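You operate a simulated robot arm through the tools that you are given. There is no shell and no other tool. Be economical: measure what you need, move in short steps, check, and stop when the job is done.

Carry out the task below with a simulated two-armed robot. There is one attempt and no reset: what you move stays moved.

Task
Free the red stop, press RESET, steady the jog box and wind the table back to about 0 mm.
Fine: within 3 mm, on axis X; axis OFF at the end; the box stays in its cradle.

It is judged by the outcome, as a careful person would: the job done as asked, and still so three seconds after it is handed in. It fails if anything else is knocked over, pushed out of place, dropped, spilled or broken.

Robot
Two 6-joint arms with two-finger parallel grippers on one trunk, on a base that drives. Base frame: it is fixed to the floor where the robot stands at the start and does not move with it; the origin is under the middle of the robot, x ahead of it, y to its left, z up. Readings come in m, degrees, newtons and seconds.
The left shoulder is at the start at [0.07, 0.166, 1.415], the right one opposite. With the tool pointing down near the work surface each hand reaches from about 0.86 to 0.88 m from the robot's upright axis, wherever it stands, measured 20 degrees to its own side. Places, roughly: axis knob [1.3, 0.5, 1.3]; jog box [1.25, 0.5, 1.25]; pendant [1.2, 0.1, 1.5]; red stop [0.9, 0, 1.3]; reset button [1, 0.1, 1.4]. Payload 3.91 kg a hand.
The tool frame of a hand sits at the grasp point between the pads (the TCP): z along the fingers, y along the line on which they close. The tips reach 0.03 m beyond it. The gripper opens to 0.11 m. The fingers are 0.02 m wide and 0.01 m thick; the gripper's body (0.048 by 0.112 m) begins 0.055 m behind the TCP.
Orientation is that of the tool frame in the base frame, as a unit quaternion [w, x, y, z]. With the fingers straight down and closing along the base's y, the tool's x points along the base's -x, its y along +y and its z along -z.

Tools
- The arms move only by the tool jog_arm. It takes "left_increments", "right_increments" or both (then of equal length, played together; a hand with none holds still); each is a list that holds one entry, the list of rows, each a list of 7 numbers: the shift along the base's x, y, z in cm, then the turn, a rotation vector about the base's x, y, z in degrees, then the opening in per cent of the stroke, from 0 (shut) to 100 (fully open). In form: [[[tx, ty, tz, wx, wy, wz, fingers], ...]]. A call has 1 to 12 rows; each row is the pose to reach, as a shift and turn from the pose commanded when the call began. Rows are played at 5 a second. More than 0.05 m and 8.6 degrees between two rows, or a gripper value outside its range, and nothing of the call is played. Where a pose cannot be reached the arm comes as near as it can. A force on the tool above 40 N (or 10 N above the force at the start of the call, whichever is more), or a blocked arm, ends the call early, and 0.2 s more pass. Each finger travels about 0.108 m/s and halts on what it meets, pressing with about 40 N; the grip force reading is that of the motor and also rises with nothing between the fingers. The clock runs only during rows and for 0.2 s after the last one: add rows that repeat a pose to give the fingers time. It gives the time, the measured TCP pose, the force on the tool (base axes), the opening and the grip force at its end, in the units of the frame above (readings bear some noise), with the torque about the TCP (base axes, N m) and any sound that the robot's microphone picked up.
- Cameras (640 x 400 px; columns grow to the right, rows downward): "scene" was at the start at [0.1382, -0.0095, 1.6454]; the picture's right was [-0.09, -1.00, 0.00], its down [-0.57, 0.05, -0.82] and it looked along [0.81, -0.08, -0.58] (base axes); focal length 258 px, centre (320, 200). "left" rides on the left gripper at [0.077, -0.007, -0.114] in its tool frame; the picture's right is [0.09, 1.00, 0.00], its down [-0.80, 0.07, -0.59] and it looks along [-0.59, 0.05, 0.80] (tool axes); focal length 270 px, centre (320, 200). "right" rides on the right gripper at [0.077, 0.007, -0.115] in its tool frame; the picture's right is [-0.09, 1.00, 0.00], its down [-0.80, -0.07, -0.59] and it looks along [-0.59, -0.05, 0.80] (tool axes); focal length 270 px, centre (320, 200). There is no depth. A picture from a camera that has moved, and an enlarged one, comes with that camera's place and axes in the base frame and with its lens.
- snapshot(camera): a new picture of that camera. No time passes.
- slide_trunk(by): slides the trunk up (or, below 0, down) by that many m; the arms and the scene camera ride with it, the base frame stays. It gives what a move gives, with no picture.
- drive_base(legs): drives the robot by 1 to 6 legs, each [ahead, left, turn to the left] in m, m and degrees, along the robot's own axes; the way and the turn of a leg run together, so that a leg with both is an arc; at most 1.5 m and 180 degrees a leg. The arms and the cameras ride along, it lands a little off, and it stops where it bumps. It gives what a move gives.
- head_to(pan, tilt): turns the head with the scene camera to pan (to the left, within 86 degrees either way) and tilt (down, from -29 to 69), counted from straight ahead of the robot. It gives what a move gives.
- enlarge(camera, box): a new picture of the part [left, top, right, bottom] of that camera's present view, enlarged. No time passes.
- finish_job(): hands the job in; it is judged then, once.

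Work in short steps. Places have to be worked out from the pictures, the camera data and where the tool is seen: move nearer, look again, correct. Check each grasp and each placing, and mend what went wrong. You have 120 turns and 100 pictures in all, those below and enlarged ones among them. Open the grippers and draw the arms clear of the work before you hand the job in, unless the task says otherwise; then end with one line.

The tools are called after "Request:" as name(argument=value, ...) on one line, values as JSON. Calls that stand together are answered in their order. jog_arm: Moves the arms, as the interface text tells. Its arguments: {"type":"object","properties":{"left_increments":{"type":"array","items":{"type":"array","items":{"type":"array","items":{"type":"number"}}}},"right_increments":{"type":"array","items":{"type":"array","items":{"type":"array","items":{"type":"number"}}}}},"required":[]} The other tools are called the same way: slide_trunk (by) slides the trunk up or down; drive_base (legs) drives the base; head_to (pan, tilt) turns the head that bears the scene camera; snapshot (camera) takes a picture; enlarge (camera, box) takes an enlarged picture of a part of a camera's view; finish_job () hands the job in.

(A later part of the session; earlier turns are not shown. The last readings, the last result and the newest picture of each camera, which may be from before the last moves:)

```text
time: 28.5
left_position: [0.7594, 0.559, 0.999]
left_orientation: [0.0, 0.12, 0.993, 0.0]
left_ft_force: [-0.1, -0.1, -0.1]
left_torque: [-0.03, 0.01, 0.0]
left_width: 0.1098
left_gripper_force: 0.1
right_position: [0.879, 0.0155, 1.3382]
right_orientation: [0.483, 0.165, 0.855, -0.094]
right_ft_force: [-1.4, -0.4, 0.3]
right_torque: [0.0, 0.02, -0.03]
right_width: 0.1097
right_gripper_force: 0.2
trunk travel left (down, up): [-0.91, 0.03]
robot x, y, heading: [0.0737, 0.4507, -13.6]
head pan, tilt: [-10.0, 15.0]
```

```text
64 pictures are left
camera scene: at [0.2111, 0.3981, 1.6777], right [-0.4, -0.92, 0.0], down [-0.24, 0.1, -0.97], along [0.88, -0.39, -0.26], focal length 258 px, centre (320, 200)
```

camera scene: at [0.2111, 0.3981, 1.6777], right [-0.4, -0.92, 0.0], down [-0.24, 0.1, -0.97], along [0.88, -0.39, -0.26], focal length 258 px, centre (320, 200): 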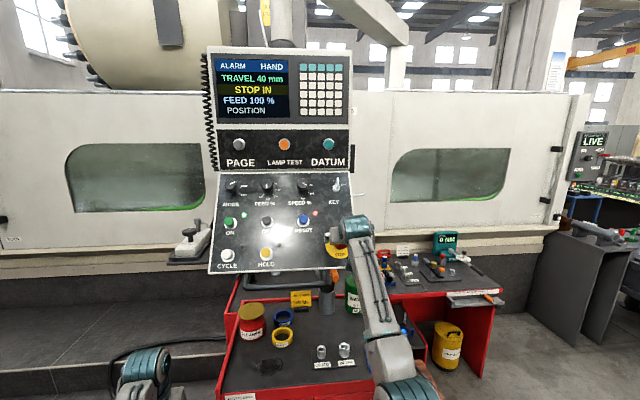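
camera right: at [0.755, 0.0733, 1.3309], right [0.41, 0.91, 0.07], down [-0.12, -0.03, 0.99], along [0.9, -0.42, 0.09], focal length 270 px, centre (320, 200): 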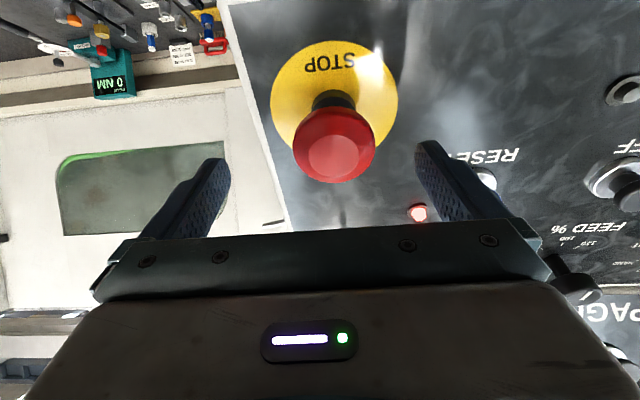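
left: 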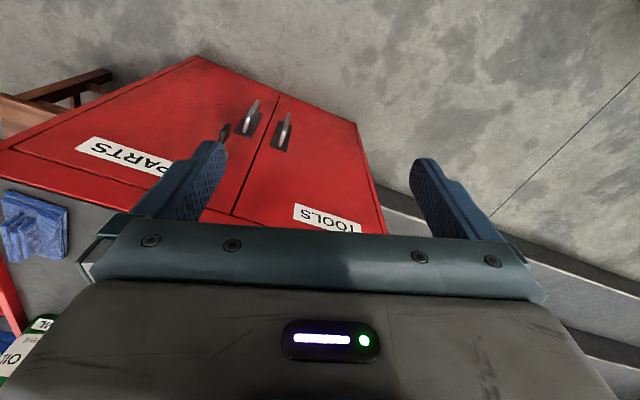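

Screen still shows ALARM / STOP IN, but the cap is out; the alarm likely clears on RESET. RESET is far for the arm, so I back the hand off, shut the fingers, and drive ahead 0.12 m.

Request:
jog_arm(right_increments=[[[-3, 1.2, 2, 0, 0, 0, 60], [-4, 5, 4.5, 0, 0, 0, 20], [-4, 9.5, 6.5, 0, 0, 0, 0], [-4.2, 14.2, 8.2, 0, 0, 0, 0], [-4.2, 14.2, 8.2, 0, 0, 0, 0]]])

Request:
drive_base(legs=[[0.12, 0, 0]])

Request:
snapshot(camera="right")

```text
time: 29.7
left_position: [0.7583, 0.558, 0.9996]
left_orientation: [0.001, 0.12, 0.993, 0.0]
left_ft_force: [0.0, -0.9, 0.9]
left_torque: [0.01, 0.0, 0.01]
left_width: 0.1101
left_gripper_force: 0.0
right_position: [0.8353, 0.1554, 1.4221]
right_orientation: [0.483, 0.165, 0.855, -0.095]
right_ft_force: [0.2, -0.2, 0.4]
right_torque: [-0.01, -0.03, 0.0]
right_width: 0.0
right_gripper_force: 37.6
trunk travel left (down, up): [-0.91, 0.03]
robot x, y, heading: [0.0744, 0.452, -13.5]
head pan, tilt: [-10.0, 15.0]
```

```text
time: 31.0
left_position: [0.8749, 0.5302, 1.0005]
left_orientation: [0.001, 0.121, 0.993, 0.0]
left_ft_force: [-0.8, -0.3, 0.6]
left_torque: [0.01, -0.02, -0.02]
left_width: 0.1098
left_gripper_force: 0.1
right_position: [0.9511, 0.1282, 1.4237]
right_orientation: [0.484, 0.165, 0.854, -0.095]
right_ft_force: [-0.2, 0.8, 0.4]
right_torque: [0.0, -0.01, 0.0]
right_width: 0.0002
right_gripper_force: 38.4
trunk travel left (down, up): [-0.91, 0.03]
robot x, y, heading: [0.1963, 0.4189, -13.8]
head pan, tilt: [-10.0, 15.0]
```

```text
63 pictures are left
camera right: at [0.8259, 0.1865, 1.4158], right [0.41, 0.91, 0.07], down [-0.12, -0.03, 0.99], along [0.9, -0.42, 0.1], focal length 270 px, centre (320, 200)
```

right: 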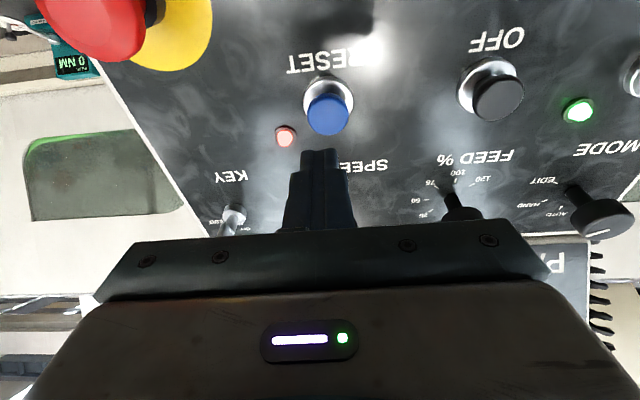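

RESET refines to ≈ (1.043, 0.100, 1.368), about 8 cm beyond the tips and slightly left. I correct sideways and approach to ~1.5 cm.

Request:
jog_arm(right_increments=[[[2, 0, -1, 0, 0, 0, 0], [4, -0.7, -2.2, 0, 0, 0, 0], [5.6, -1.35, -3.25, 0, 0, 0, 0], [5.6, -1.35, -3.25, 0, 0, 0, 0]]])

Request:
snapshot(camera="right")

Request:
enlarge(camera="scene", box=[230, 140, 390, 260])

```text
time: 32.0
left_position: [0.877, 0.531, 1.0012]
left_orientation: [0.001, 0.12, 0.993, 0.0]
left_ft_force: [-0.2, 0.0, 1.0]
left_torque: [-0.02, -0.02, 0.02]
left_width: 0.11
left_gripper_force: 0.0
right_position: [1.0086, 0.1141, 1.3904]
right_orientation: [0.484, 0.165, 0.854, -0.095]
right_ft_force: [-0.1, -0.3, 1.0]
right_torque: [-0.02, -0.01, -0.01]
right_width: 0.0
right_gripper_force: 38.0
trunk travel left (down, up): [-0.91, 0.03]
robot x, y, heading: [0.1934, 0.419, -13.6]
head pan, tilt: [-10.0, 15.0]
heard: click
```

```text
62 pictures are left
camera right: at [0.8836, 0.1726, 1.3822], right [0.41, 0.91, 0.07], down [-0.12, -0.03, 0.99], along [0.9, -0.42, 0.1], focal length 270 px, centre (320, 200)
```

right: 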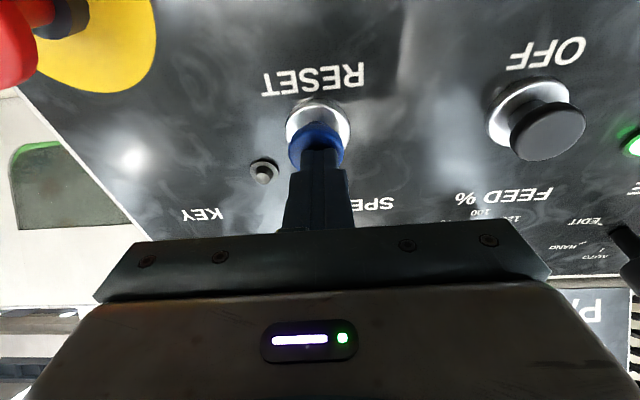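

```text
3.33 times, centred on (310, 200) of scene
camera zoom: at [0.3269, 0.3698, 1.678], right [-0.4, -0.92, 0.0], down [-0.24, 0.1, -0.97], along [0.88, -0.39, -0.26], focal length 861 px, centre (353, 200)
```

zoom: 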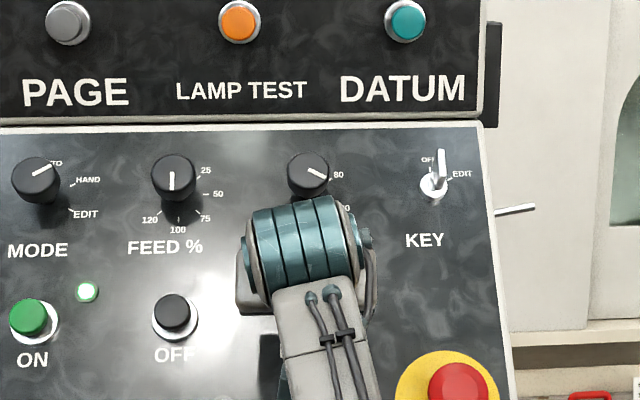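

A click was heard and the red lamp went out. I back off along the normal and read the screen.

Request:
jog_arm(right_increments=[[[-3.2, 1.3, 2.1, 0, 0, 0, 0], [-6.4, 2.6, 4.2, 0, 0, 0, 0], [-9.6, 3.9, 6.3, 0, 0, 0, 0], [-9.6, 3.9, 6.3, 0, 0, 0, 0]]])

Request:
head_to(pan=20, tilt=25)

Request:
snapshot(camera="scene")

```text
time: 33.0
left_position: [0.8786, 0.5289, 0.9992]
left_orientation: [-0.001, 0.12, 0.993, 0.0]
left_ft_force: [0.2, -0.3, 0.6]
left_torque: [0.02, 0.0, 0.01]
left_width: 0.11
left_gripper_force: 0.1
right_position: [0.917, 0.1496, 1.4519]
right_orientation: [0.483, 0.165, 0.855, -0.095]
right_ft_force: [0.5, 0.9, -1.0]
right_torque: [0.02, -0.01, -0.01]
right_width: 0.0
right_gripper_force: 37.7
right hand out of reach, approached as far as the arm can: row 3, 4
trunk travel left (down, up): [-0.91, 0.03]
robot x, y, heading: [0.1949, 0.4191, -14.0]
head pan, tilt: [-10.0, 15.0]
```

```text
time: 33.9
left_position: [0.8764, 0.5293, 0.9994]
left_orientation: [0.001, 0.12, 0.993, 0.0]
left_ft_force: [-0.6, 0.2, 1.1]
left_torque: [0.03, -0.02, 0.01]
left_width: 0.1098
left_gripper_force: 0.0
right_position: [0.9159, 0.1504, 1.452]
right_orientation: [0.484, 0.165, 0.855, -0.094]
right_ft_force: [0.2, 0.6, 0.7]
right_torque: [-0.02, 0.01, 0.01]
right_width: 0.0
right_gripper_force: 37.6
trunk travel left (down, up): [-0.91, 0.03]
robot x, y, heading: [0.1953, 0.4209, -13.9]
head pan, tilt: [20.0, 25.0]
```

```text
60 pictures are left
camera scene: at [0.3348, 0.4171, 1.6616], right [0.11, -0.99, 0.0], down [-0.42, -0.05, -0.91], along [0.9, 0.1, -0.42], focal length 258 px, centre (320, 200)
```

scene: 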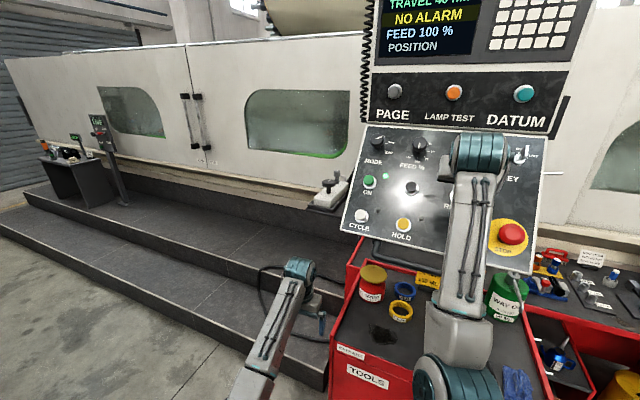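

NO ALARM: stop freed and reset done. Now zoom on the jog box.

Request:
enlarge(camera="scene", box=[290, 165, 360, 215])

```text
8.00 times, centred on (325, 190) of scene
camera zoom: at [0.3348, 0.4171, 1.6616], right [0.11, -0.99, 0.0], down [-0.42, -0.05, -0.91], along [0.9, 0.1, -0.42], focal length 2066 px, centre (280, 280)
```

zoom: 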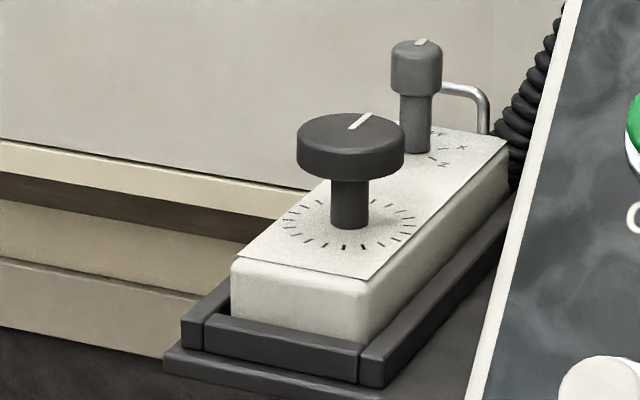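

The jog box: wheel knob at ≈(1.205, 0.482, 1.32) (Ø≈48 mm) at the near end, axis knob at ≈(1.298, 0.457, 1.325) with OFF/X/…/Z marks. I must stand farther left; first look at what blocked me to the left/rear.

Request:
head_to(pan=86, tilt=45)

Request:
snapshot(camera="scene")

```text
time: 35.3
left_position: [0.8775, 0.5293, 0.9991]
left_orientation: [0.0, 0.12, 0.993, 0.0]
left_ft_force: [0.2, 0.5, 0.5]
left_torque: [-0.03, 0.01, 0.01]
left_width: 0.1097
left_gripper_force: 0.2
right_position: [0.9161, 0.1501, 1.4515]
right_orientation: [0.482, 0.164, 0.855, -0.094]
right_ft_force: [0.0, 0.3, 0.1]
right_torque: [-0.02, -0.01, 0.02]
right_width: 0.0
right_gripper_force: 37.6
trunk travel left (down, up): [-0.91, 0.03]
robot x, y, heading: [0.1909, 0.4189, -13.6]
head pan, tilt: [85.9, 45.0]
```

```text
58 pictures are left
camera scene: at [0.2686, 0.4843, 1.631], right [0.95, -0.31, 0.0], down [-0.22, -0.67, -0.71], along [0.22, 0.67, -0.71], focal length 258 px, centre (320, 200)
```

scene: 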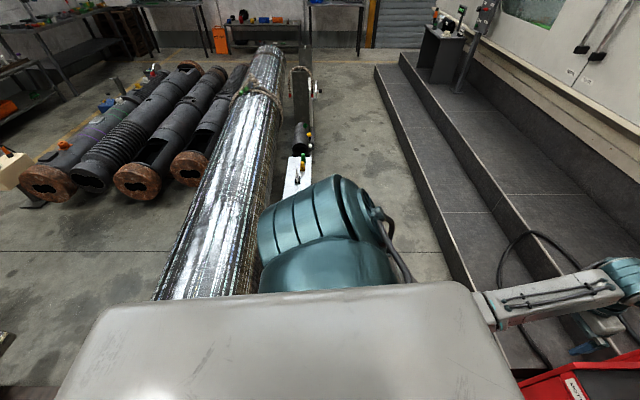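

A long barrel lies left-rear; moving diagonally forward-left clears it. First I tuck the right hand back/down and raise the left one a bit.

Request:
jog_arm(right_increments=[[[-3, -1, -2, 2, 4.8, 0, 0], [-6, -2.4, -5, 4, 9.6, 0, 0], [-9, -4, -8.5, 6, 14.4, 0, 0], [-12, -6, -12, 8, 19.2, 0, 0], [-15, -8, -16, 10, 24, 0, 0], [-17, -9.5, -20, 11.8, 28.8, 0, 0], [-19, -11, -24, 13.6, 33.6, 0, 0], [-20, -11.5, -28, 15.4, 38.2, 0, 20], [-20, -11.5, -32, 16.9, 41.7, 0, 50]]], left_increments=[[[0, 0, 2, 0, 0, 0, 100], [0, 0, 4, 0, 0, 0, 100], [0, 0, 7, 0, 0, 0, 100], [0, 0, 10, 0, 0, 0, 100], [0, 0, 13, 0, 0, 0, 100], [0, 0, 16, 0, 0, 0, 100], [0, 0, 18, 0, 0, 0, 100], [0, 0, 20, 0, 0, 0, 100], [0, 0, 20, 0, 0, 0, 100]]])

Request:
drive_base(legs=[[0.17, 0.44, -1]])

Request:
head_to(pan=-5, tilt=25)

Request:
snapshot(camera="scene")

```text
refused: row 4 steps farther than a row can; nothing moved
```

```text
time: 38.1
left_position: [1.1515, 0.8997, 1.0001]
left_orientation: [0.0, 0.128, 0.992, 0.0]
left_ft_force: [-0.4, -1.0, -0.4]
left_torque: [0.02, 0.01, -0.02]
left_width: 0.1099
left_gripper_force: 0.1
right_position: [1.1816, 0.52, 1.4518]
right_orientation: [0.482, 0.172, 0.853, -0.098]
right_ft_force: [-1.1, 0.7, 0.5]
right_torque: [0.0, 0.0, 0.03]
right_width: 0.0005
right_gripper_force: 37.7
trunk travel left (down, up): [-0.91, 0.03]
robot x, y, heading: [0.4678, 0.802, -14.8]
head pan, tilt: [85.9, 45.0]
```

```text
time: 39.8
left_position: [1.152, 0.9002, 0.9983]
left_orientation: [0.0, 0.129, 0.992, 0.001]
left_ft_force: [-0.3, 0.0, -0.2]
left_torque: [-0.01, -0.02, 0.02]
left_width: 0.1099
left_gripper_force: 0.0
right_position: [1.1838, 0.5221, 1.4511]
right_orientation: [0.482, 0.172, 0.853, -0.098]
right_ft_force: [-0.4, 0.3, 0.1]
right_torque: [-0.02, -0.01, -0.01]
right_width: 0.0
right_gripper_force: 37.9
trunk travel left (down, up): [-0.91, 0.03]
robot x, y, heading: [0.4637, 0.8041, -14.4]
head pan, tilt: [-5.0, 25.0]
```

```text
57 pictures are left
camera scene: at [0.6035, 0.7581, 1.6615], right [-0.34, -0.94, 0.0], down [-0.4, 0.14, -0.91], along [0.85, -0.31, -0.42], focal length 258 px, centre (320, 200)
```

scene: 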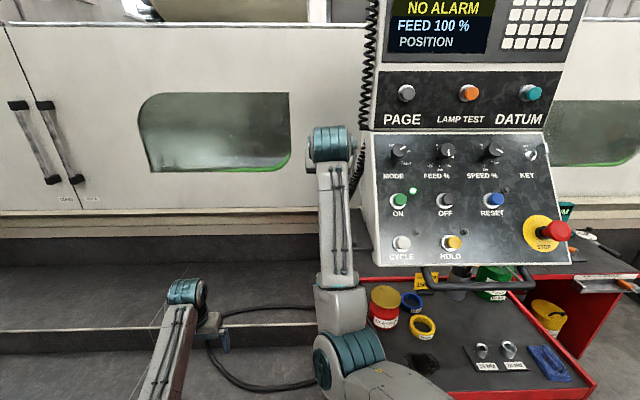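

The arm move was refused yet the drive went fine without contact; the right hand now hovers above the jog box. I use its camera.

Request:
snapshot(camera="right")

```text
56 pictures are left
camera right: at [1.0603, 0.5816, 1.4442], right [0.43, 0.9, 0.07], down [-0.12, -0.03, 0.99], along [0.9, -0.43, 0.09], focal length 270 px, centre (320, 200)
```

right: 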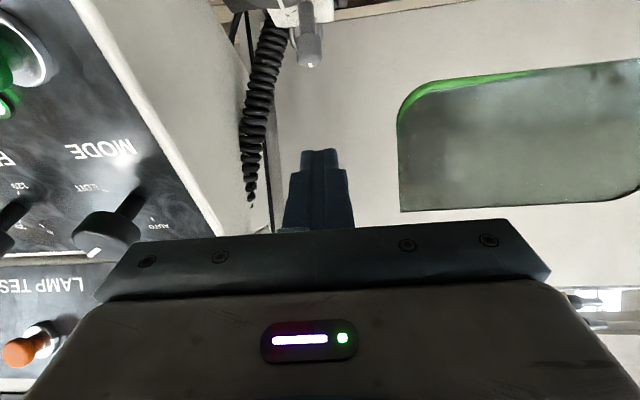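

I test whether the right hand can point straight down here, 13 cm above the wheel, turning it about the lateral axis.

Request:
jog_arm(right_increments=[[[0, 0, 0.5, 2.9, 7.3, 0, 0], [0, 0, 1, 5.8, 14.6, 0, 0], [0, 0, 1, 8.7, 21.9, 0, 0], [0, 0, 1, 11.6, 29.2, 0, 0], [0, 0, 1, 14.5, 36.5, 0, 0], [0, 0, 1, 17.4, 43.8, 0, 0], [0, 0, 1, 20.3, 51.1, 0, 30], [0, 0, 1, 22, 54.7, 0, 60], [0, 0, 1, 22, 54.7, 0, 80]]])

Request:
snapshot(camera="right")

```text
time: 41.8
left_position: [1.1522, 0.9012, 0.9985]
left_orientation: [-0.001, 0.128, 0.992, 0.0]
left_ft_force: [0.0, -0.3, 0.0]
left_torque: [0.01, -0.01, -0.05]
left_width: 0.1101
left_gripper_force: 0.1
right_position: [1.2047, 0.5203, 1.4674]
right_orientation: [-0.002, 0.193, 0.981, -0.007]
right_ft_force: [1.6, 1.2, -0.1]
right_torque: [0.0, -0.01, -0.01]
right_width: 0.0879
right_gripper_force: 0.2
right hand out of reach, approached as far as the arm can: row 4, 5, 6, 7, 8, 9
trunk travel left (down, up): [-0.91, 0.03]
robot x, y, heading: [0.4702, 0.8034, -14.8]
head pan, tilt: [-5.0, 25.0]
```

```text
55 pictures are left
camera right: at [1.1364, 0.5578, 1.5815], right [0.46, 0.89, -0.02], down [0.72, -0.36, 0.59], along [0.52, -0.28, -0.8], focal length 270 px, centre (320, 200)
```

right: 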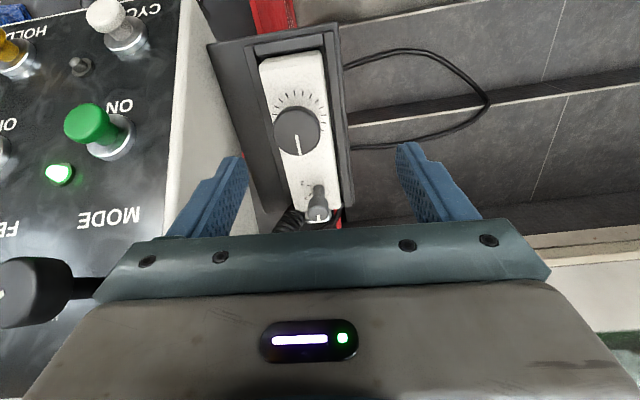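

Excellent view from above: wheel ≈ (1.211, 0.489), axis knob ≈ (1.303, 0.462), box ~64 mm wide, axis along yaw ≈ -15.5°. Zoom for details of the scale and rails.

Request:
enlarge(camera="right", box=[200, 10, 360, 235])

Request:
enlarge(camera="right", box=[270, 160, 360, 230])

```text
1.78 times, centred on (280, 122) of right
camera zoom: at [1.1364, 0.5578, 1.5815], right [0.46, 0.89, -0.02], down [0.72, -0.36, 0.59], along [0.52, -0.28, -0.8], focal length 480 px, centre (391, 338)
```

zoom: 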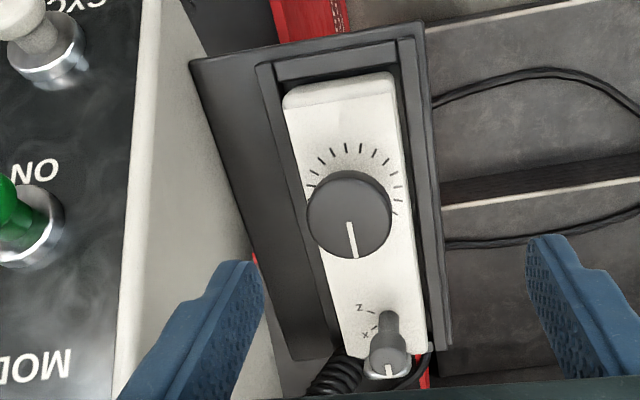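

```text
5.71 times, centred on (315, 195) of right
camera zoom: at [1.1364, 0.5578, 1.5815], right [0.46, 0.89, -0.02], down [0.72, -0.36, 0.59], along [0.52, -0.28, -0.8], focal length 1544 px, centre (349, 229)
```

zoom: 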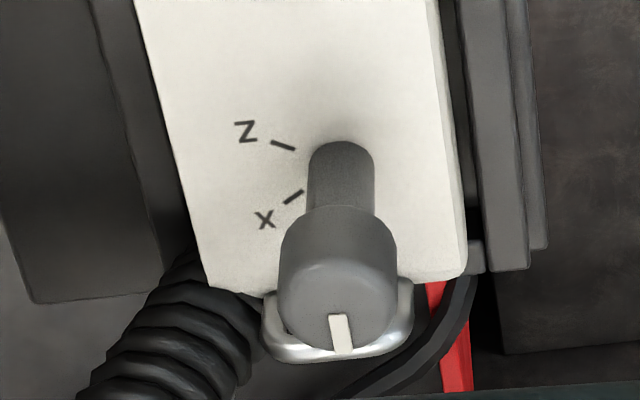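

The axis pointer faces the machine (OFF), with X ~60° clockwise and Z ~120°. Plan: right hand works the knobs from above; left hand comes from the left and presses the box's front-left top corner down to steady it. First raise and tilt the left hand, closed.

Request:
jog_arm(left_increments=[[[0, 0, 4.7, -5, 0, 0, 80], [0, 0, 9.4, -10, 0, 0, 50], [0.5, 0, 14.1, -15, 0, 0, 20], [0.8, 0, 18.8, -20, 0, 0, 0], [1, 0, 23.5, -25, 0, 0, 0], [1.3, 0, 28, -30, 0, 0, 0], [1.6, 0, 32.7, -35, 0, 0, 0], [2, 0, 37.4, -40, 0, 0, 0], [2.3, 0, 42, -45, 0, 0, 0], [2.3, -4, 42, -45, 0, 0, 0], [2.3, -8, 42, -45, 0, 0, 0], [2.3, -12, 42, -45, 0, 0, 0]]])

Request:
snapshot(camera="left")

Request:
snapshot(camera="scene")

```text
time: 44.4
left_position: [1.2114, 0.7638, 1.3976]
left_orientation: [0.057, 0.115, 0.911, -0.391]
left_ft_force: [-0.2, -0.4, -0.3]
left_torque: [-0.02, 0.0, -0.03]
left_width: 0.0001
left_gripper_force: 37.5
left hand out of reach, approached as far as the arm can: row 1, 2, 3, 4, 5, 6, 7, 8, 9, 10, 11, 12
right_position: [1.2034, 0.5177, 1.468]
right_orientation: [-0.003, 0.194, 0.981, -0.007]
right_ft_force: [-0.2, -0.9, -0.8]
right_torque: [0.03, -0.03, 0.02]
right_width: 0.088
right_gripper_force: 0.0
trunk travel left (down, up): [-0.91, 0.03]
robot x, y, heading: [0.468, 0.8013, -14.6]
head pan, tilt: [-5.0, 25.0]
```

```text
52 pictures are left
camera left: at [1.1337, 0.8553, 1.467], right [0.17, 0.68, -0.71], down [0.78, 0.35, 0.52], along [0.6, -0.65, -0.48], focal length 270 px, centre (320, 200)
```

left: 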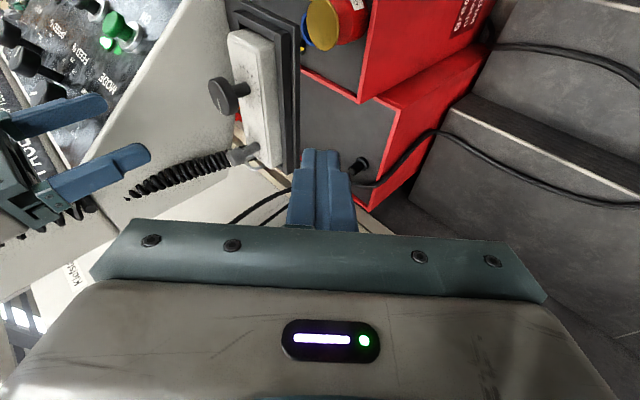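

```text
51 pictures are left
camera scene: at [0.6031, 0.7549, 1.6614], right [-0.34, -0.94, 0.0], down [-0.4, 0.14, -0.91], along [0.85, -0.3, -0.42], focal length 258 px, centre (320, 200)
```

scene: 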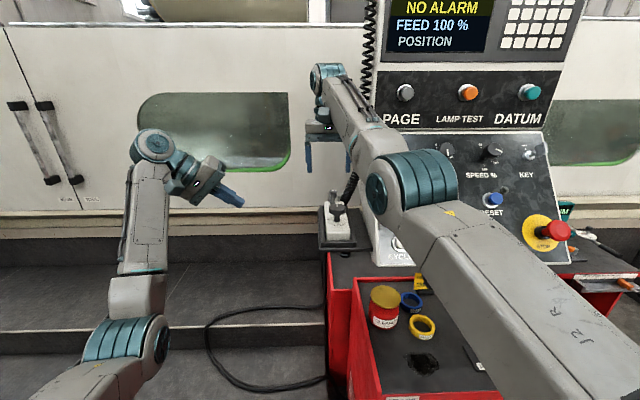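

The left hand is near its short-reach limit but will gain reach as it moves right. I step it toward the box and see where it lands.

Request:
jog_arm(left_increments=[[[0, -4, -1, 0, 0, 0, 0], [0.2, -8, -2, 0, 0, 0, 0], [0.4, -12, -3, 0, 0, 0, 0], [0.4, -12, -3, 0, 0, 0, 0]]])

```text
time: 45.4
left_position: [1.2171, 0.6493, 1.3684]
left_orientation: [0.05, 0.119, 0.916, -0.38]
left_ft_force: [0.7, 0.1, 0.7]
left_torque: [-0.02, 0.01, 0.0]
left_width: 0.0
left_gripper_force: 37.5
right_position: [1.2039, 0.5223, 1.4681]
right_orientation: [-0.002, 0.193, 0.981, -0.009]
right_ft_force: [1.2, 0.4, -0.4]
right_torque: [-0.03, 0.0, 0.05]
right_width: 0.0882
right_gripper_force: 0.0
trunk travel left (down, up): [-0.91, 0.03]
robot x, y, heading: [0.4655, 0.8034, -14.8]
head pan, tilt: [-5.0, 25.0]
```

Motion is now exact. I go to a pre-contact spot 4 cm short of the box's front-left corner.

Request:
jog_arm(left_increments=[[[-1.2, -2.7, -1, 0, 0, 0, 0], [-2.4, -5.4, -2.2, 0, 0, 0, 0], [-3.6, -8, -3.3, 0, 0, 0, 0], [-3.6, -8, -3.3, 0, 0, 0, 0]]])

Request:
snapshot(camera="left")

Request:
snapshot(camera="right")

```text
time: 46.4
left_position: [1.1777, 0.5673, 1.3346]
left_orientation: [0.049, 0.118, 0.916, -0.38]
left_ft_force: [0.1, 0.0, -0.2]
left_torque: [0.03, -0.02, 0.0]
left_width: 0.0
left_gripper_force: 37.5
right_position: [1.2036, 0.5206, 1.4669]
right_orientation: [-0.001, 0.193, 0.981, -0.008]
right_ft_force: [-0.5, 0.3, 0.1]
right_torque: [-0.02, -0.03, 0.0]
right_width: 0.0882
right_gripper_force: 0.0
trunk travel left (down, up): [-0.91, 0.03]
robot x, y, heading: [0.4633, 0.8049, -14.6]
head pan, tilt: [-5.0, 25.0]
```

```text
50 pictures are left
camera left: at [1.1031, 0.6583, 1.4063], right [0.17, 0.7, -0.7], down [0.79, 0.32, 0.52], along [0.59, -0.64, -0.5], focal length 270 px, centre (320, 200)
```

left: 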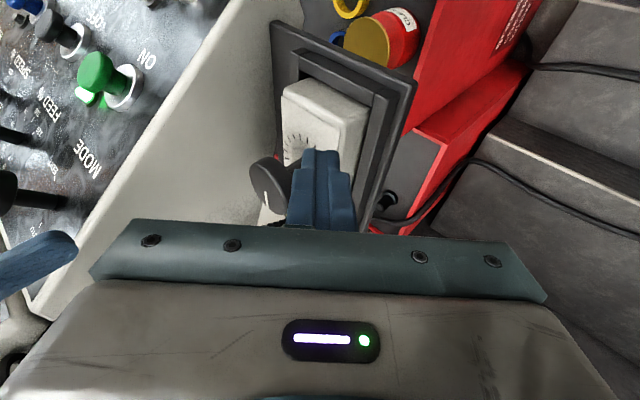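

```text
49 pictures are left
camera right: at [1.1363, 0.5582, 1.5814], right [0.46, 0.89, -0.02], down [0.72, -0.36, 0.6], along [0.52, -0.28, -0.8], focal length 270 px, centre (320, 200)
```

right: 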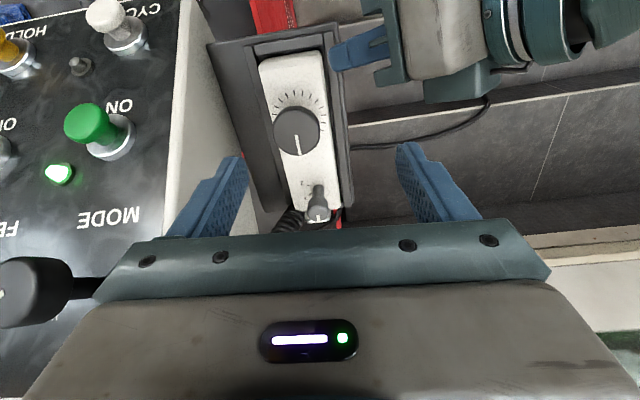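

Left tip is right above-left of the box's front-left corner (1.172, 0.537). I move it over the top face and lower until light contact.

Request:
jog_arm(left_increments=[[[0.2, -1.4, -0.6, 0, 0, 0, 0], [0.4, -2.4, -1.2, 0, 0, 0, 0], [0.4, -2.4, -1.8, 0, 0, 0, 0], [0.4, -2.4, -2.2, 0, 0, 0, 0], [0.4, -2.4, -2.5, 0, 0, 0, 0]]])

Request:
enlarge(camera="right", box=[200, 10, 400, 235])

```text
time: 47.6
left_position: [1.1813, 0.5435, 1.3095]
left_orientation: [0.049, 0.118, 0.916, -0.38]
left_ft_force: [-0.8, -0.2, 0.0]
left_torque: [0.04, 0.02, -0.02]
left_width: 0.0
left_gripper_force: 37.4
right_position: [1.2029, 0.5204, 1.467]
right_orientation: [-0.002, 0.193, 0.981, -0.008]
right_ft_force: [0.1, -0.2, 0.6]
right_torque: [0.01, 0.0, -0.01]
right_width: 0.088
right_gripper_force: 0.1
trunk travel left (down, up): [-0.91, 0.03]
robot x, y, heading: [0.4684, 0.8028, -14.8]
head pan, tilt: [-5.0, 25.0]
```

```text
1.78 times, centred on (300, 122) of right
camera zoom: at [1.136, 0.5573, 1.5814], right [0.46, 0.89, -0.02], down [0.72, -0.36, 0.59], along [0.52, -0.28, -0.8], focal length 480 px, centre (356, 338)
```

zoom: 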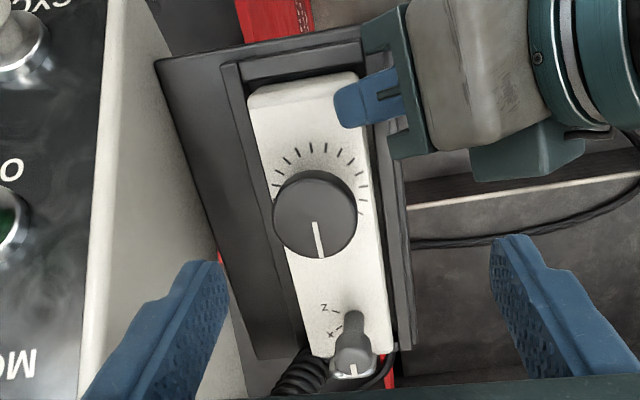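

Tip sits over the corner, no contact yet. Lower a few mm at a time.

Request:
jog_arm(left_increments=[[[0, 0, -0.3, 0, 0, 0, 0], [0, 0, -0.6, 0, 0, 0, 0], [0, 0, -0.9, 0, 0, 0, 0], [0, 0, -0.9, 0, 0, 0, 0]]])

```text
time: 48.6
left_position: [1.1823, 0.5448, 1.3038]
left_orientation: [0.052, 0.119, 0.916, -0.38]
left_ft_force: [6.4, -1.9, 14.1]
left_torque: [-0.25, -0.1, 0.13]
left_width: 0.0
left_gripper_force: 37.8
right_position: [1.2031, 0.5208, 1.469]
right_orientation: [-0.001, 0.193, 0.981, -0.007]
right_ft_force: [0.3, 0.1, -0.8]
right_torque: [0.02, -0.02, -0.01]
right_width: 0.0881
right_gripper_force: 0.1
trunk travel left (down, up): [-0.91, 0.03]
robot x, y, heading: [0.4693, 0.8056, -14.5]
head pan, tilt: [-5.0, 25.0]
```

Box is held down with ~14 N. Now the right hand: move above the axis knob (≈(1.31, 0.461), top z≈1.34), pre-turned 30° counter-clockwise, half open.

Request:
jog_arm(right_increments=[[[3.5, -2, -0.5, 0, 0, 7.5, 70], [7, -4, -1.5, 0, 0, 15, 60], [10.7, -6, -3, 0, 0, 22.5, 50], [10.7, -6, -4.8, 0, 0, 30, 50], [10.7, -6, -4.8, 0, 0, 30, 50]]])

Request:
snapshot(camera="right")

Request:
snapshot(camera="left")

```text
time: 49.8
left_position: [1.1786, 0.5456, 1.3042]
left_orientation: [0.05, 0.12, 0.916, -0.38]
left_ft_force: [-2.3, 2.1, 15.3]
left_torque: [-0.12, 0.15, -0.07]
left_width: 0.0002
left_gripper_force: 37.2
right_position: [1.2171, 0.4716, 1.4078]
right_orientation: [0.003, -0.068, 0.998, -0.008]
right_ft_force: [-0.7, 1.1, -0.7]
right_torque: [0.01, 0.0, -0.02]
right_width: 0.0551
right_gripper_force: 0.0
right hand out of reach, approached as far as the arm can: row 1, 2, 3, 4, 5
trunk travel left (down, up): [-0.91, 0.03]
robot x, y, heading: [0.4666, 0.8008, -14.8]
head pan, tilt: [-5.0, 25.0]
```

```text
47 pictures are left
camera right: at [1.139, 0.4705, 1.5213], right [-0.05, 1.0, -0.02], down [0.8, 0.05, 0.6], along [0.6, 0.02, -0.8], focal length 270 px, centre (320, 200)
```

right: 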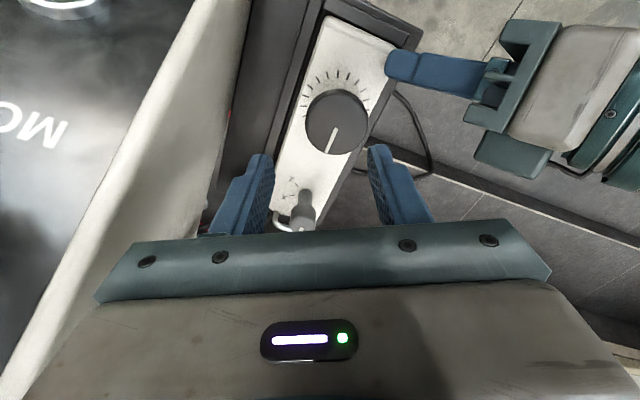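

```text
46 pictures are left
camera left: at [1.1023, 0.636, 1.3754], right [0.17, 0.7, -0.7], down [0.79, 0.32, 0.52], along [0.59, -0.64, -0.5], focal length 270 px, centre (320, 200)
```

left: 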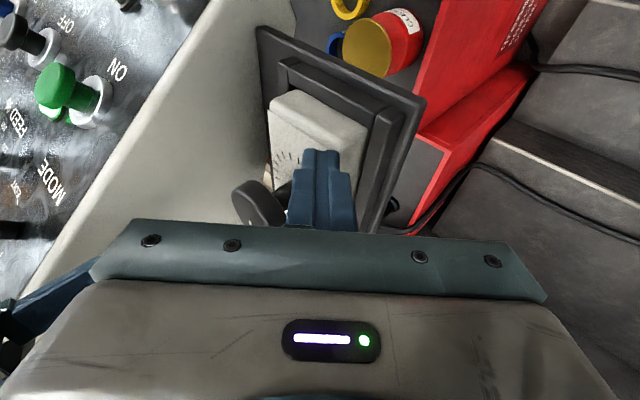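

The hand stopped at (1.217, 0.472): straight-down reach ends there, a narrow ring. For the axis knob I tilt the right hand ~30° forward, which extends the reach without moving the base.

Request:
jog_arm(right_increments=[[[1, -0.3, 0.5, 0.9, -6, 0, 50], [2.2, -0.6, 0.5, 1.7, -12, 0, 50], [3.4, -0.9, 0, 2.5, -18, 0, 50], [4.6, -1.2, -1, 3.4, -24, 0, 50], [5.8, -1.6, -2, 4.2, -29.7, 0, 50], [5.8, -1.6, -2, 4.2, -29.7, 0, 50]]])

Request:
snapshot(camera="right")

```text
time: 51.2
left_position: [1.1783, 0.5456, 1.3042]
left_orientation: [0.05, 0.119, 0.916, -0.38]
left_ft_force: [-4.8, 1.9, 12.5]
left_torque: [-0.09, 0.17, -0.08]
left_width: 0.0004
left_gripper_force: 37.9
right_position: [1.3142, 0.4486, 1.3957]
right_orientation: [0.26, -0.063, 0.964, 0.011]
right_ft_force: [0.3, -0.8, 0.0]
right_torque: [-0.03, -0.02, 0.03]
right_width: 0.0553
right_gripper_force: 0.1
right hand out of reach, approached as far as the arm can: row 1, 2, 3, 4, 5, 6
trunk travel left (down, up): [-0.91, 0.03]
robot x, y, heading: [0.4701, 0.8046, -15.0]
head pan, tilt: [-5.0, 25.0]
```

```text
45 pictures are left
camera right: at [1.1905, 0.4408, 1.4554], right [-0.05, 1.0, 0.03], down [0.4, -0.01, 0.92], along [0.92, 0.06, -0.4], focal length 270 px, centre (320, 200)
```

right: 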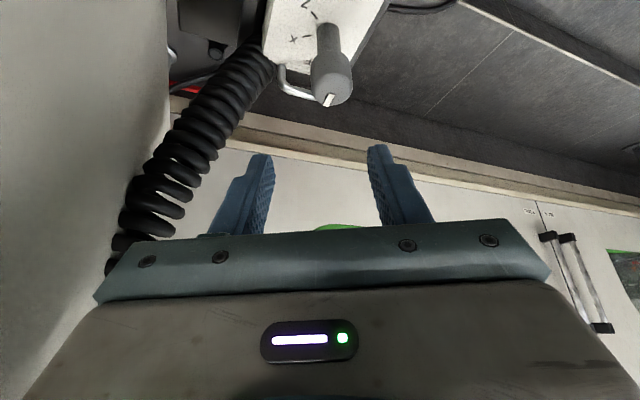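

Knob centre refined to (1.309, 0.458, ~1.327); a wire loop sits just behind it, so I keep the tips a bit back. Narrow the fingers to 40% and descend astride the knob.

Request:
jog_arm(right_increments=[[[-0.2, 0.85, -1, 0, 0, 0, 42], [-0.4, 0.85, -2.5, 0, 0, 0, 40], [-0.8, 0.85, -4, 0, 0, 0, 40], [-1.1, 0.85, -5, 0, 0, 0, 40], [-1.1, 0.85, -5, 0, 0, 0, 40]]])

Request:
snapshot(camera="right")

Request:
snapshot(camera="scene")

```text
time: 52.4
left_position: [1.1787, 0.5459, 1.3036]
left_orientation: [0.049, 0.119, 0.916, -0.38]
left_ft_force: [-1.9, 0.4, 13.5]
left_torque: [-0.15, 0.12, -0.04]
left_width: 0.0
left_gripper_force: 37.8
right_position: [1.3232, 0.4552, 1.3474]
right_orientation: [0.26, -0.063, 0.964, 0.011]
right_ft_force: [-0.3, -0.7, 0.6]
right_torque: [0.03, -0.02, 0.02]
right_width: 0.0437
right_gripper_force: 0.1
right hand out of reach, approached as far as the arm can: row 1, 2, 3, 4, 5
trunk travel left (down, up): [-0.91, 0.03]
robot x, y, heading: [0.4716, 0.8063, -14.5]
head pan, tilt: [-5.0, 25.0]
```

```text
44 pictures are left
camera right: at [1.1994, 0.4471, 1.407], right [-0.05, 1.0, 0.03], down [0.4, -0.01, 0.92], along [0.92, 0.06, -0.4], focal length 270 px, centre (320, 200)
```

right: 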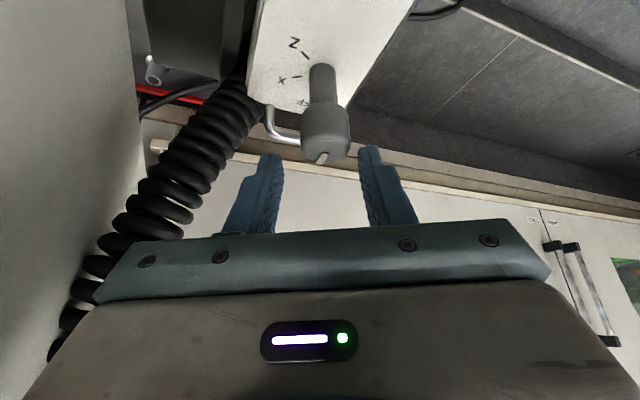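

```text
43 pictures are left
camera scene: at [0.5998, 0.7594, 1.6619], right [-0.34, -0.94, 0.0], down [-0.4, 0.14, -0.91], along [0.85, -0.31, -0.42], focal length 258 px, centre (320, 200)
```

scene: 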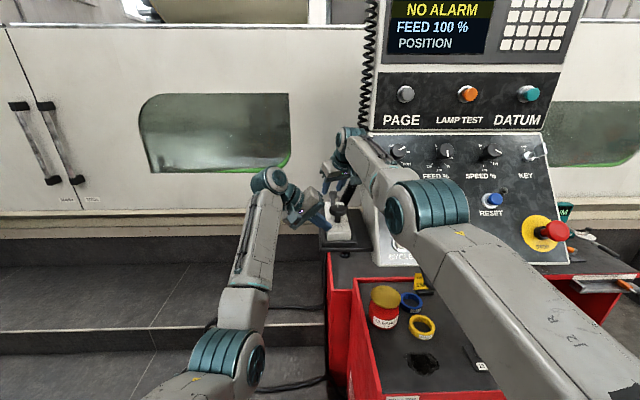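

At 30° tilt the arm can't come quite so near; reducing the tilt by ~7° should put the pads right on the knob at (1.303, 0.457).

Request:
jog_arm(right_increments=[[[-1.2, 0.1, 0, -0.5, 3.5, 0, 40], [-2.4, 0.1, -0.3, -1, 7, 0, 40], [-2.4, 0.1, -0.9, -1, 7, 0, 40], [-2.4, 0.1, -0.9, -1, 7, 0, 40]]])

Request:
snapshot(camera="right")

```text
time: 53.4
left_position: [1.179, 0.5456, 1.3038]
left_orientation: [0.05, 0.119, 0.916, -0.381]
left_ft_force: [-1.2, 0.8, 15.7]
left_torque: [-0.18, 0.11, -0.02]
left_width: 0.0
left_gripper_force: 37.8
right_position: [1.3029, 0.455, 1.3375]
right_orientation: [0.199, -0.064, 0.978, 0.005]
right_ft_force: [-0.3, -0.3, 0.5]
right_torque: [-0.01, 0.02, -0.02]
right_width: 0.0441
right_gripper_force: 0.1
right hand out of reach, approached as far as the arm can: row 3, 4
trunk travel left (down, up): [-0.91, 0.03]
robot x, y, heading: [0.4663, 0.8046, -14.7]
head pan, tilt: [-5.0, 25.0]
```

```text
42 pictures are left
camera right: at [1.1873, 0.4485, 1.4129], right [-0.05, 1.0, 0.02], down [0.51, 0.01, 0.86], along [0.86, 0.05, -0.51], focal length 270 px, centre (320, 200)
```

right: 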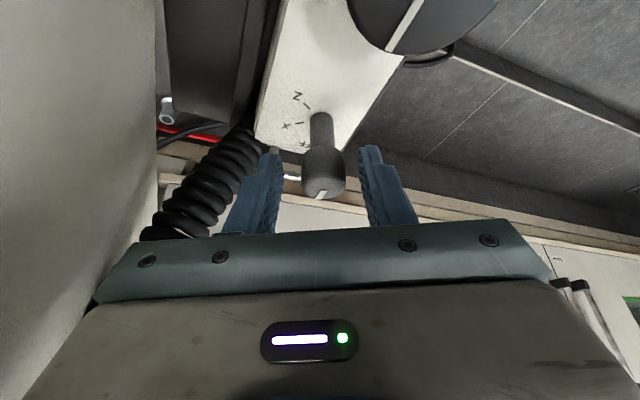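

The knob is between the pads. I close on it and turn clockwise 60° about the vertical.

Request:
jog_arm(right_increments=[[[0, 0, 0, 0, 0, 0, 25], [0, 0, 0, 0, 0, 0, 12], [0, 0, 0, 0, 0, 0, 12]]])

Request:
jog_arm(right_increments=[[[0, 0, 0, 0, 0, -8, 12], [0, 0, 0, 0, 0, -16, 12], [0, 0, 0, 0, 0, -24, 12], [0, 0, 0, 0, 0, -32, 12], [0, 0, 0, 0, 0, -40, 12], [0, 0, 0, 0, 0, -40, 12]]])

Request:
snapshot(camera="right")

```text
time: 54.2
left_position: [1.1796, 0.5464, 1.3037]
left_orientation: [0.049, 0.12, 0.916, -0.381]
left_ft_force: [3.4, -5.2, 14.5]
left_torque: [-0.33, -0.04, 0.08]
left_width: 0.0001
left_gripper_force: 37.5
right_position: [1.3041, 0.4565, 1.3383]
right_orientation: [0.198, -0.064, 0.978, 0.007]
right_ft_force: [-3.8, 7.0, -0.1]
right_torque: [0.23, 0.19, 0.07]
right_width: 0.025
right_gripper_force: 40.2
trunk travel left (down, up): [-0.91, 0.03]
robot x, y, heading: [0.4687, 0.8031, -14.7]
head pan, tilt: [-5.0, 25.0]
```

```text
time: 55.6
left_position: [1.1829, 0.5501, 1.3018]
left_orientation: [0.048, 0.117, 0.916, -0.381]
left_ft_force: [-0.9, 0.0, 0.6]
left_torque: [-0.02, 0.02, 0.05]
left_width: 0.0001
left_gripper_force: 37.6
right_position: [1.2996, 0.4597, 1.3386]
right_orientation: [0.193, 0.273, 0.94, -0.063]
right_ft_force: [14.7, 13.8, 13.7]
right_torque: [0.25, -1.18, 0.26]
right_width: 0.025
right_gripper_force: 40.1
right hand out of reach, approached as far as the arm can: row 5, 6
trunk travel left (down, up): [-0.91, 0.03]
robot x, y, heading: [0.4692, 0.8047, -14.7]
head pan, tilt: [-5.0, 25.0]
```

```text
41 pictures are left
camera right: at [1.2065, 0.5298, 1.4127], right [0.61, 0.8, 0.02], down [0.39, -0.32, 0.86], along [0.7, -0.51, -0.5], focal length 270 px, centre (320, 200)
```

right: 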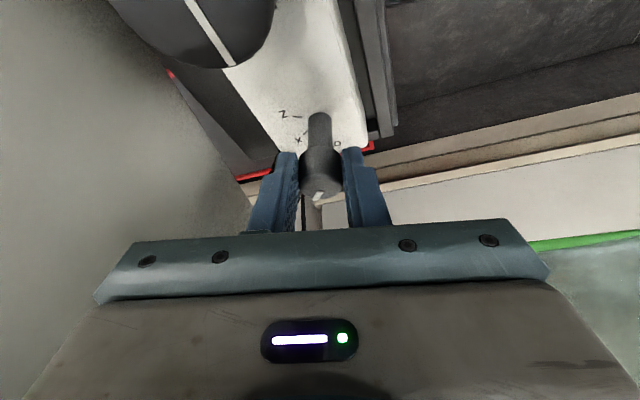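

Turned ~40°, but the hand hit a limit and strains the knob, and the left lost its load. I release gently, then look at the knob, box and screen.

Request:
jog_arm(right_increments=[[[0.3, 0, 0.2, 0, 0, 0, 30], [0.3, 0, 0.2, 0, 0, 0, 45], [0.3, 0, 2.5, 0, 0, 0, 45], [0.3, 0, 5.5, 0, 0, 0, 45], [0.3, 0, 5.5, 0, 0, 0, 45]]])

Request:
snapshot(camera="right")

Request:
head_to(pan=-5, tilt=15)

Request:
snapshot(camera="scene")

```text
time: 56.8
left_position: [1.1816, 0.5436, 1.3023]
left_orientation: [0.048, 0.119, 0.916, -0.38]
left_ft_force: [-0.5, -0.5, 0.4]
left_torque: [0.0, 0.0, 0.04]
left_width: 0.0
left_gripper_force: 37.8
right_position: [1.2911, 0.4533, 1.3827]
right_orientation: [0.189, 0.274, 0.941, -0.061]
right_ft_force: [0.7, -0.4, -0.9]
right_torque: [-0.01, 0.0, 0.01]
right_width: 0.0496
right_gripper_force: 0.0
right hand out of reach, approached as far as the arm can: row 3, 4, 5
trunk travel left (down, up): [-0.91, 0.03]
robot x, y, heading: [0.4691, 0.8061, -14.8]
head pan, tilt: [-5.0, 25.0]
```

```text
40 pictures are left
camera right: at [1.1984, 0.5231, 1.457], right [0.61, 0.8, 0.02], down [0.39, -0.32, 0.86], along [0.69, -0.51, -0.51], focal length 270 px, centre (320, 200)
```

right: 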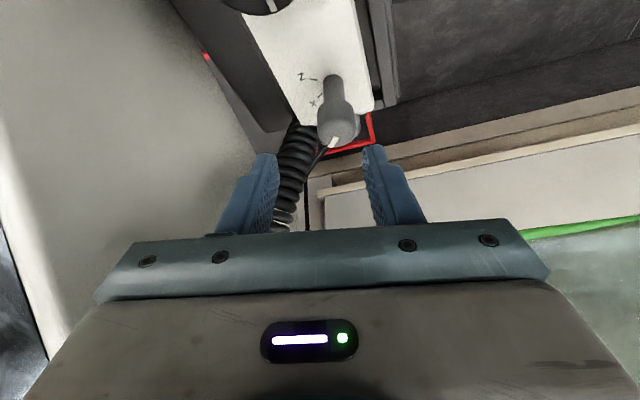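

```text
time: 57.5
left_position: [1.1826, 0.5434, 1.3019]
left_orientation: [0.048, 0.119, 0.916, -0.38]
left_ft_force: [-0.2, -0.4, 0.1]
left_torque: [-0.03, 0.0, -0.01]
left_width: 0.0
left_gripper_force: 37.6
right_position: [1.2913, 0.4532, 1.3818]
right_orientation: [0.189, 0.274, 0.941, -0.061]
right_ft_force: [-0.2, 0.2, 0.0]
right_torque: [0.02, -0.01, 0.02]
right_width: 0.0496
right_gripper_force: 0.1
trunk travel left (down, up): [-0.91, 0.03]
robot x, y, heading: [0.4699, 0.802, -14.5]
head pan, tilt: [-5.0, 15.0]
```

```text
39 pictures are left
camera scene: at [0.6048, 0.7576, 1.6777], right [-0.34, -0.94, 0.0], down [-0.24, 0.09, -0.97], along [0.91, -0.33, -0.26], focal length 258 px, centre (320, 200)
```

scene: 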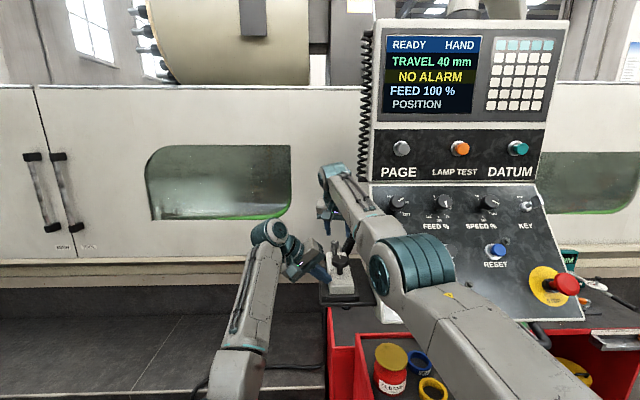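

Screen: READY, HAND. Zoom on the knob and box.

Request:
enlarge(camera="right", box=[260, 50, 400, 160])

Request:
snapshot(camera="left")

```text
3.64 times, centred on (330, 105) of right
camera zoom: at [1.1984, 0.5229, 1.4572], right [0.61, 0.8, 0.02], down [0.39, -0.32, 0.86], along [0.69, -0.51, -0.51], focal length 983 px, centre (284, 546)
```

zoom: 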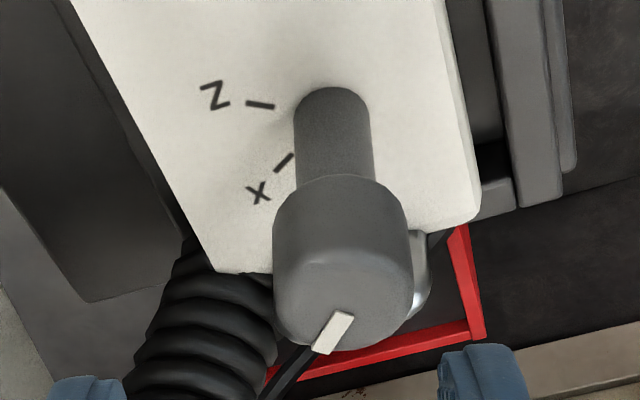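

```text
37 pictures are left
camera left: at [1.1063, 0.6343, 1.3733], right [0.17, 0.7, -0.7], down [0.79, 0.32, 0.52], along [0.59, -0.64, -0.5], focal length 270 px, centre (320, 200)
```

left: 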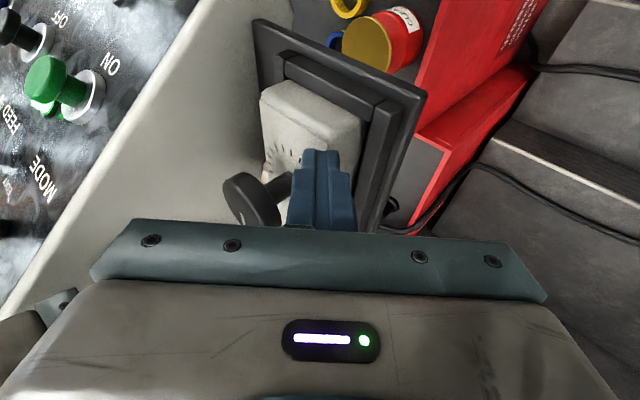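

Pointer is ~40° round; X needs ~15–20° more. I restore the left's press (5 mm down), unwind the right hand 25° above the knob and come down again.

Request:
jog_arm(right_increments=[[[0.4, 0.2, 0.3, 0, 0, 8, 45], [0.9, 0.4, 0.3, 0, 0, 16, 42], [1.3, 0.4, 0, 0, 0, 25, 40], [1.3, 0.4, -1.5, 0, 0, 25, 40], [1.3, 0.4, -3, 0, 0, 25, 40], [1.3, 0.4, -4.4, 0, 0, 25, 40], [1.3, 0.4, -4.4, 0, 0, 25, 40]]], left_increments=[[[0, 0, -0.2, 0, 0, 0, 0], [0, 0, -0.4, 0, 0, 0, 0], [0, 0, -0.6, 0, 0, 0, 0], [0, 0, -0.7, 0, 0, 0, 0], [0, 0, -0.7, 0, 0, 0, 0], [0, 0, -0.7, 0, 0, 0, 0], [0, 0, -0.7, 0, 0, 0, 0]]])

Request:
snapshot(camera="right")

```text
refused: row 3 steps farther than a row can; nothing moved
```

```text
36 pictures are left
camera right: at [1.1984, 0.5229, 1.4572], right [0.61, 0.8, 0.02], down [0.39, -0.32, 0.86], along [0.69, -0.51, -0.51], focal length 270 px, centre (320, 200)
```

right: 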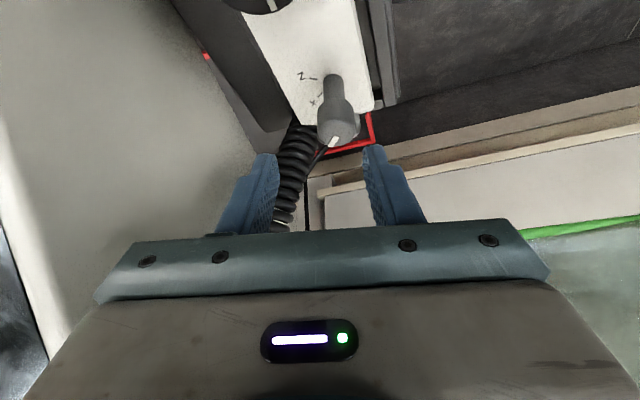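

Step too large; resend with 8° steps, with the knob re-measured at ≈(1.302, 0.459).

Request:
jog_arm(right_increments=[[[0.3, 0.2, 0.3, 0, 0, 8, 45], [0.6, 0.4, 0.3, 0, 0, 16, 42], [0.8, 0.6, 0, 0, 0, 24, 40], [0.8, 0.6, -1.5, 0, 0, 24, 40], [0.8, 0.6, -3, 0, 0, 24, 40], [0.8, 0.6, -4.4, 0, 0, 24, 40], [0.8, 0.6, -4.4, 0, 0, 24, 40]]], left_increments=[[[0, 0, -0.2, 0, 0, 0, 0], [0, 0, -0.4, 0, 0, 0, 0], [0, 0, -0.6, 0, 0, 0, 0], [0, 0, -0.7, 0, 0, 0, 0], [0, 0, -0.7, 0, 0, 0, 0], [0, 0, -0.7, 0, 0, 0, 0], [0, 0, -0.7, 0, 0, 0, 0]]])

Request:
snapshot(camera="right")

```text
time: 59.1
left_position: [1.1786, 0.5462, 1.3]
left_orientation: [0.054, 0.12, 0.915, -0.38]
left_ft_force: [10.1, -3.1, 36.8]
left_torque: [-0.7, 0.07, 0.23]
left_width: 0.0001
left_gripper_force: 37.3
right_position: [1.2948, 0.4615, 1.3402]
right_orientation: [0.199, 0.072, 0.977, -0.021]
right_ft_force: [-1.2, 0.0, -0.7]
right_torque: [-0.04, 0.03, -0.02]
right_width: 0.0439
right_gripper_force: 0.1
trunk travel left (down, up): [-0.91, 0.03]
robot x, y, heading: [0.4696, 0.8039, -14.9]
head pan, tilt: [-5.0, 15.0]
```

```text
35 pictures are left
camera right: at [1.182, 0.4874, 1.4159], right [0.23, 0.97, 0.02], down [0.49, -0.13, 0.86], along [0.84, -0.19, -0.51], focal length 270 px, centre (320, 200)
```

right: 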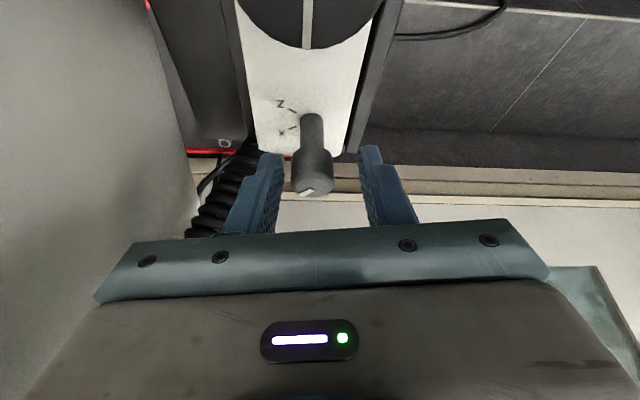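

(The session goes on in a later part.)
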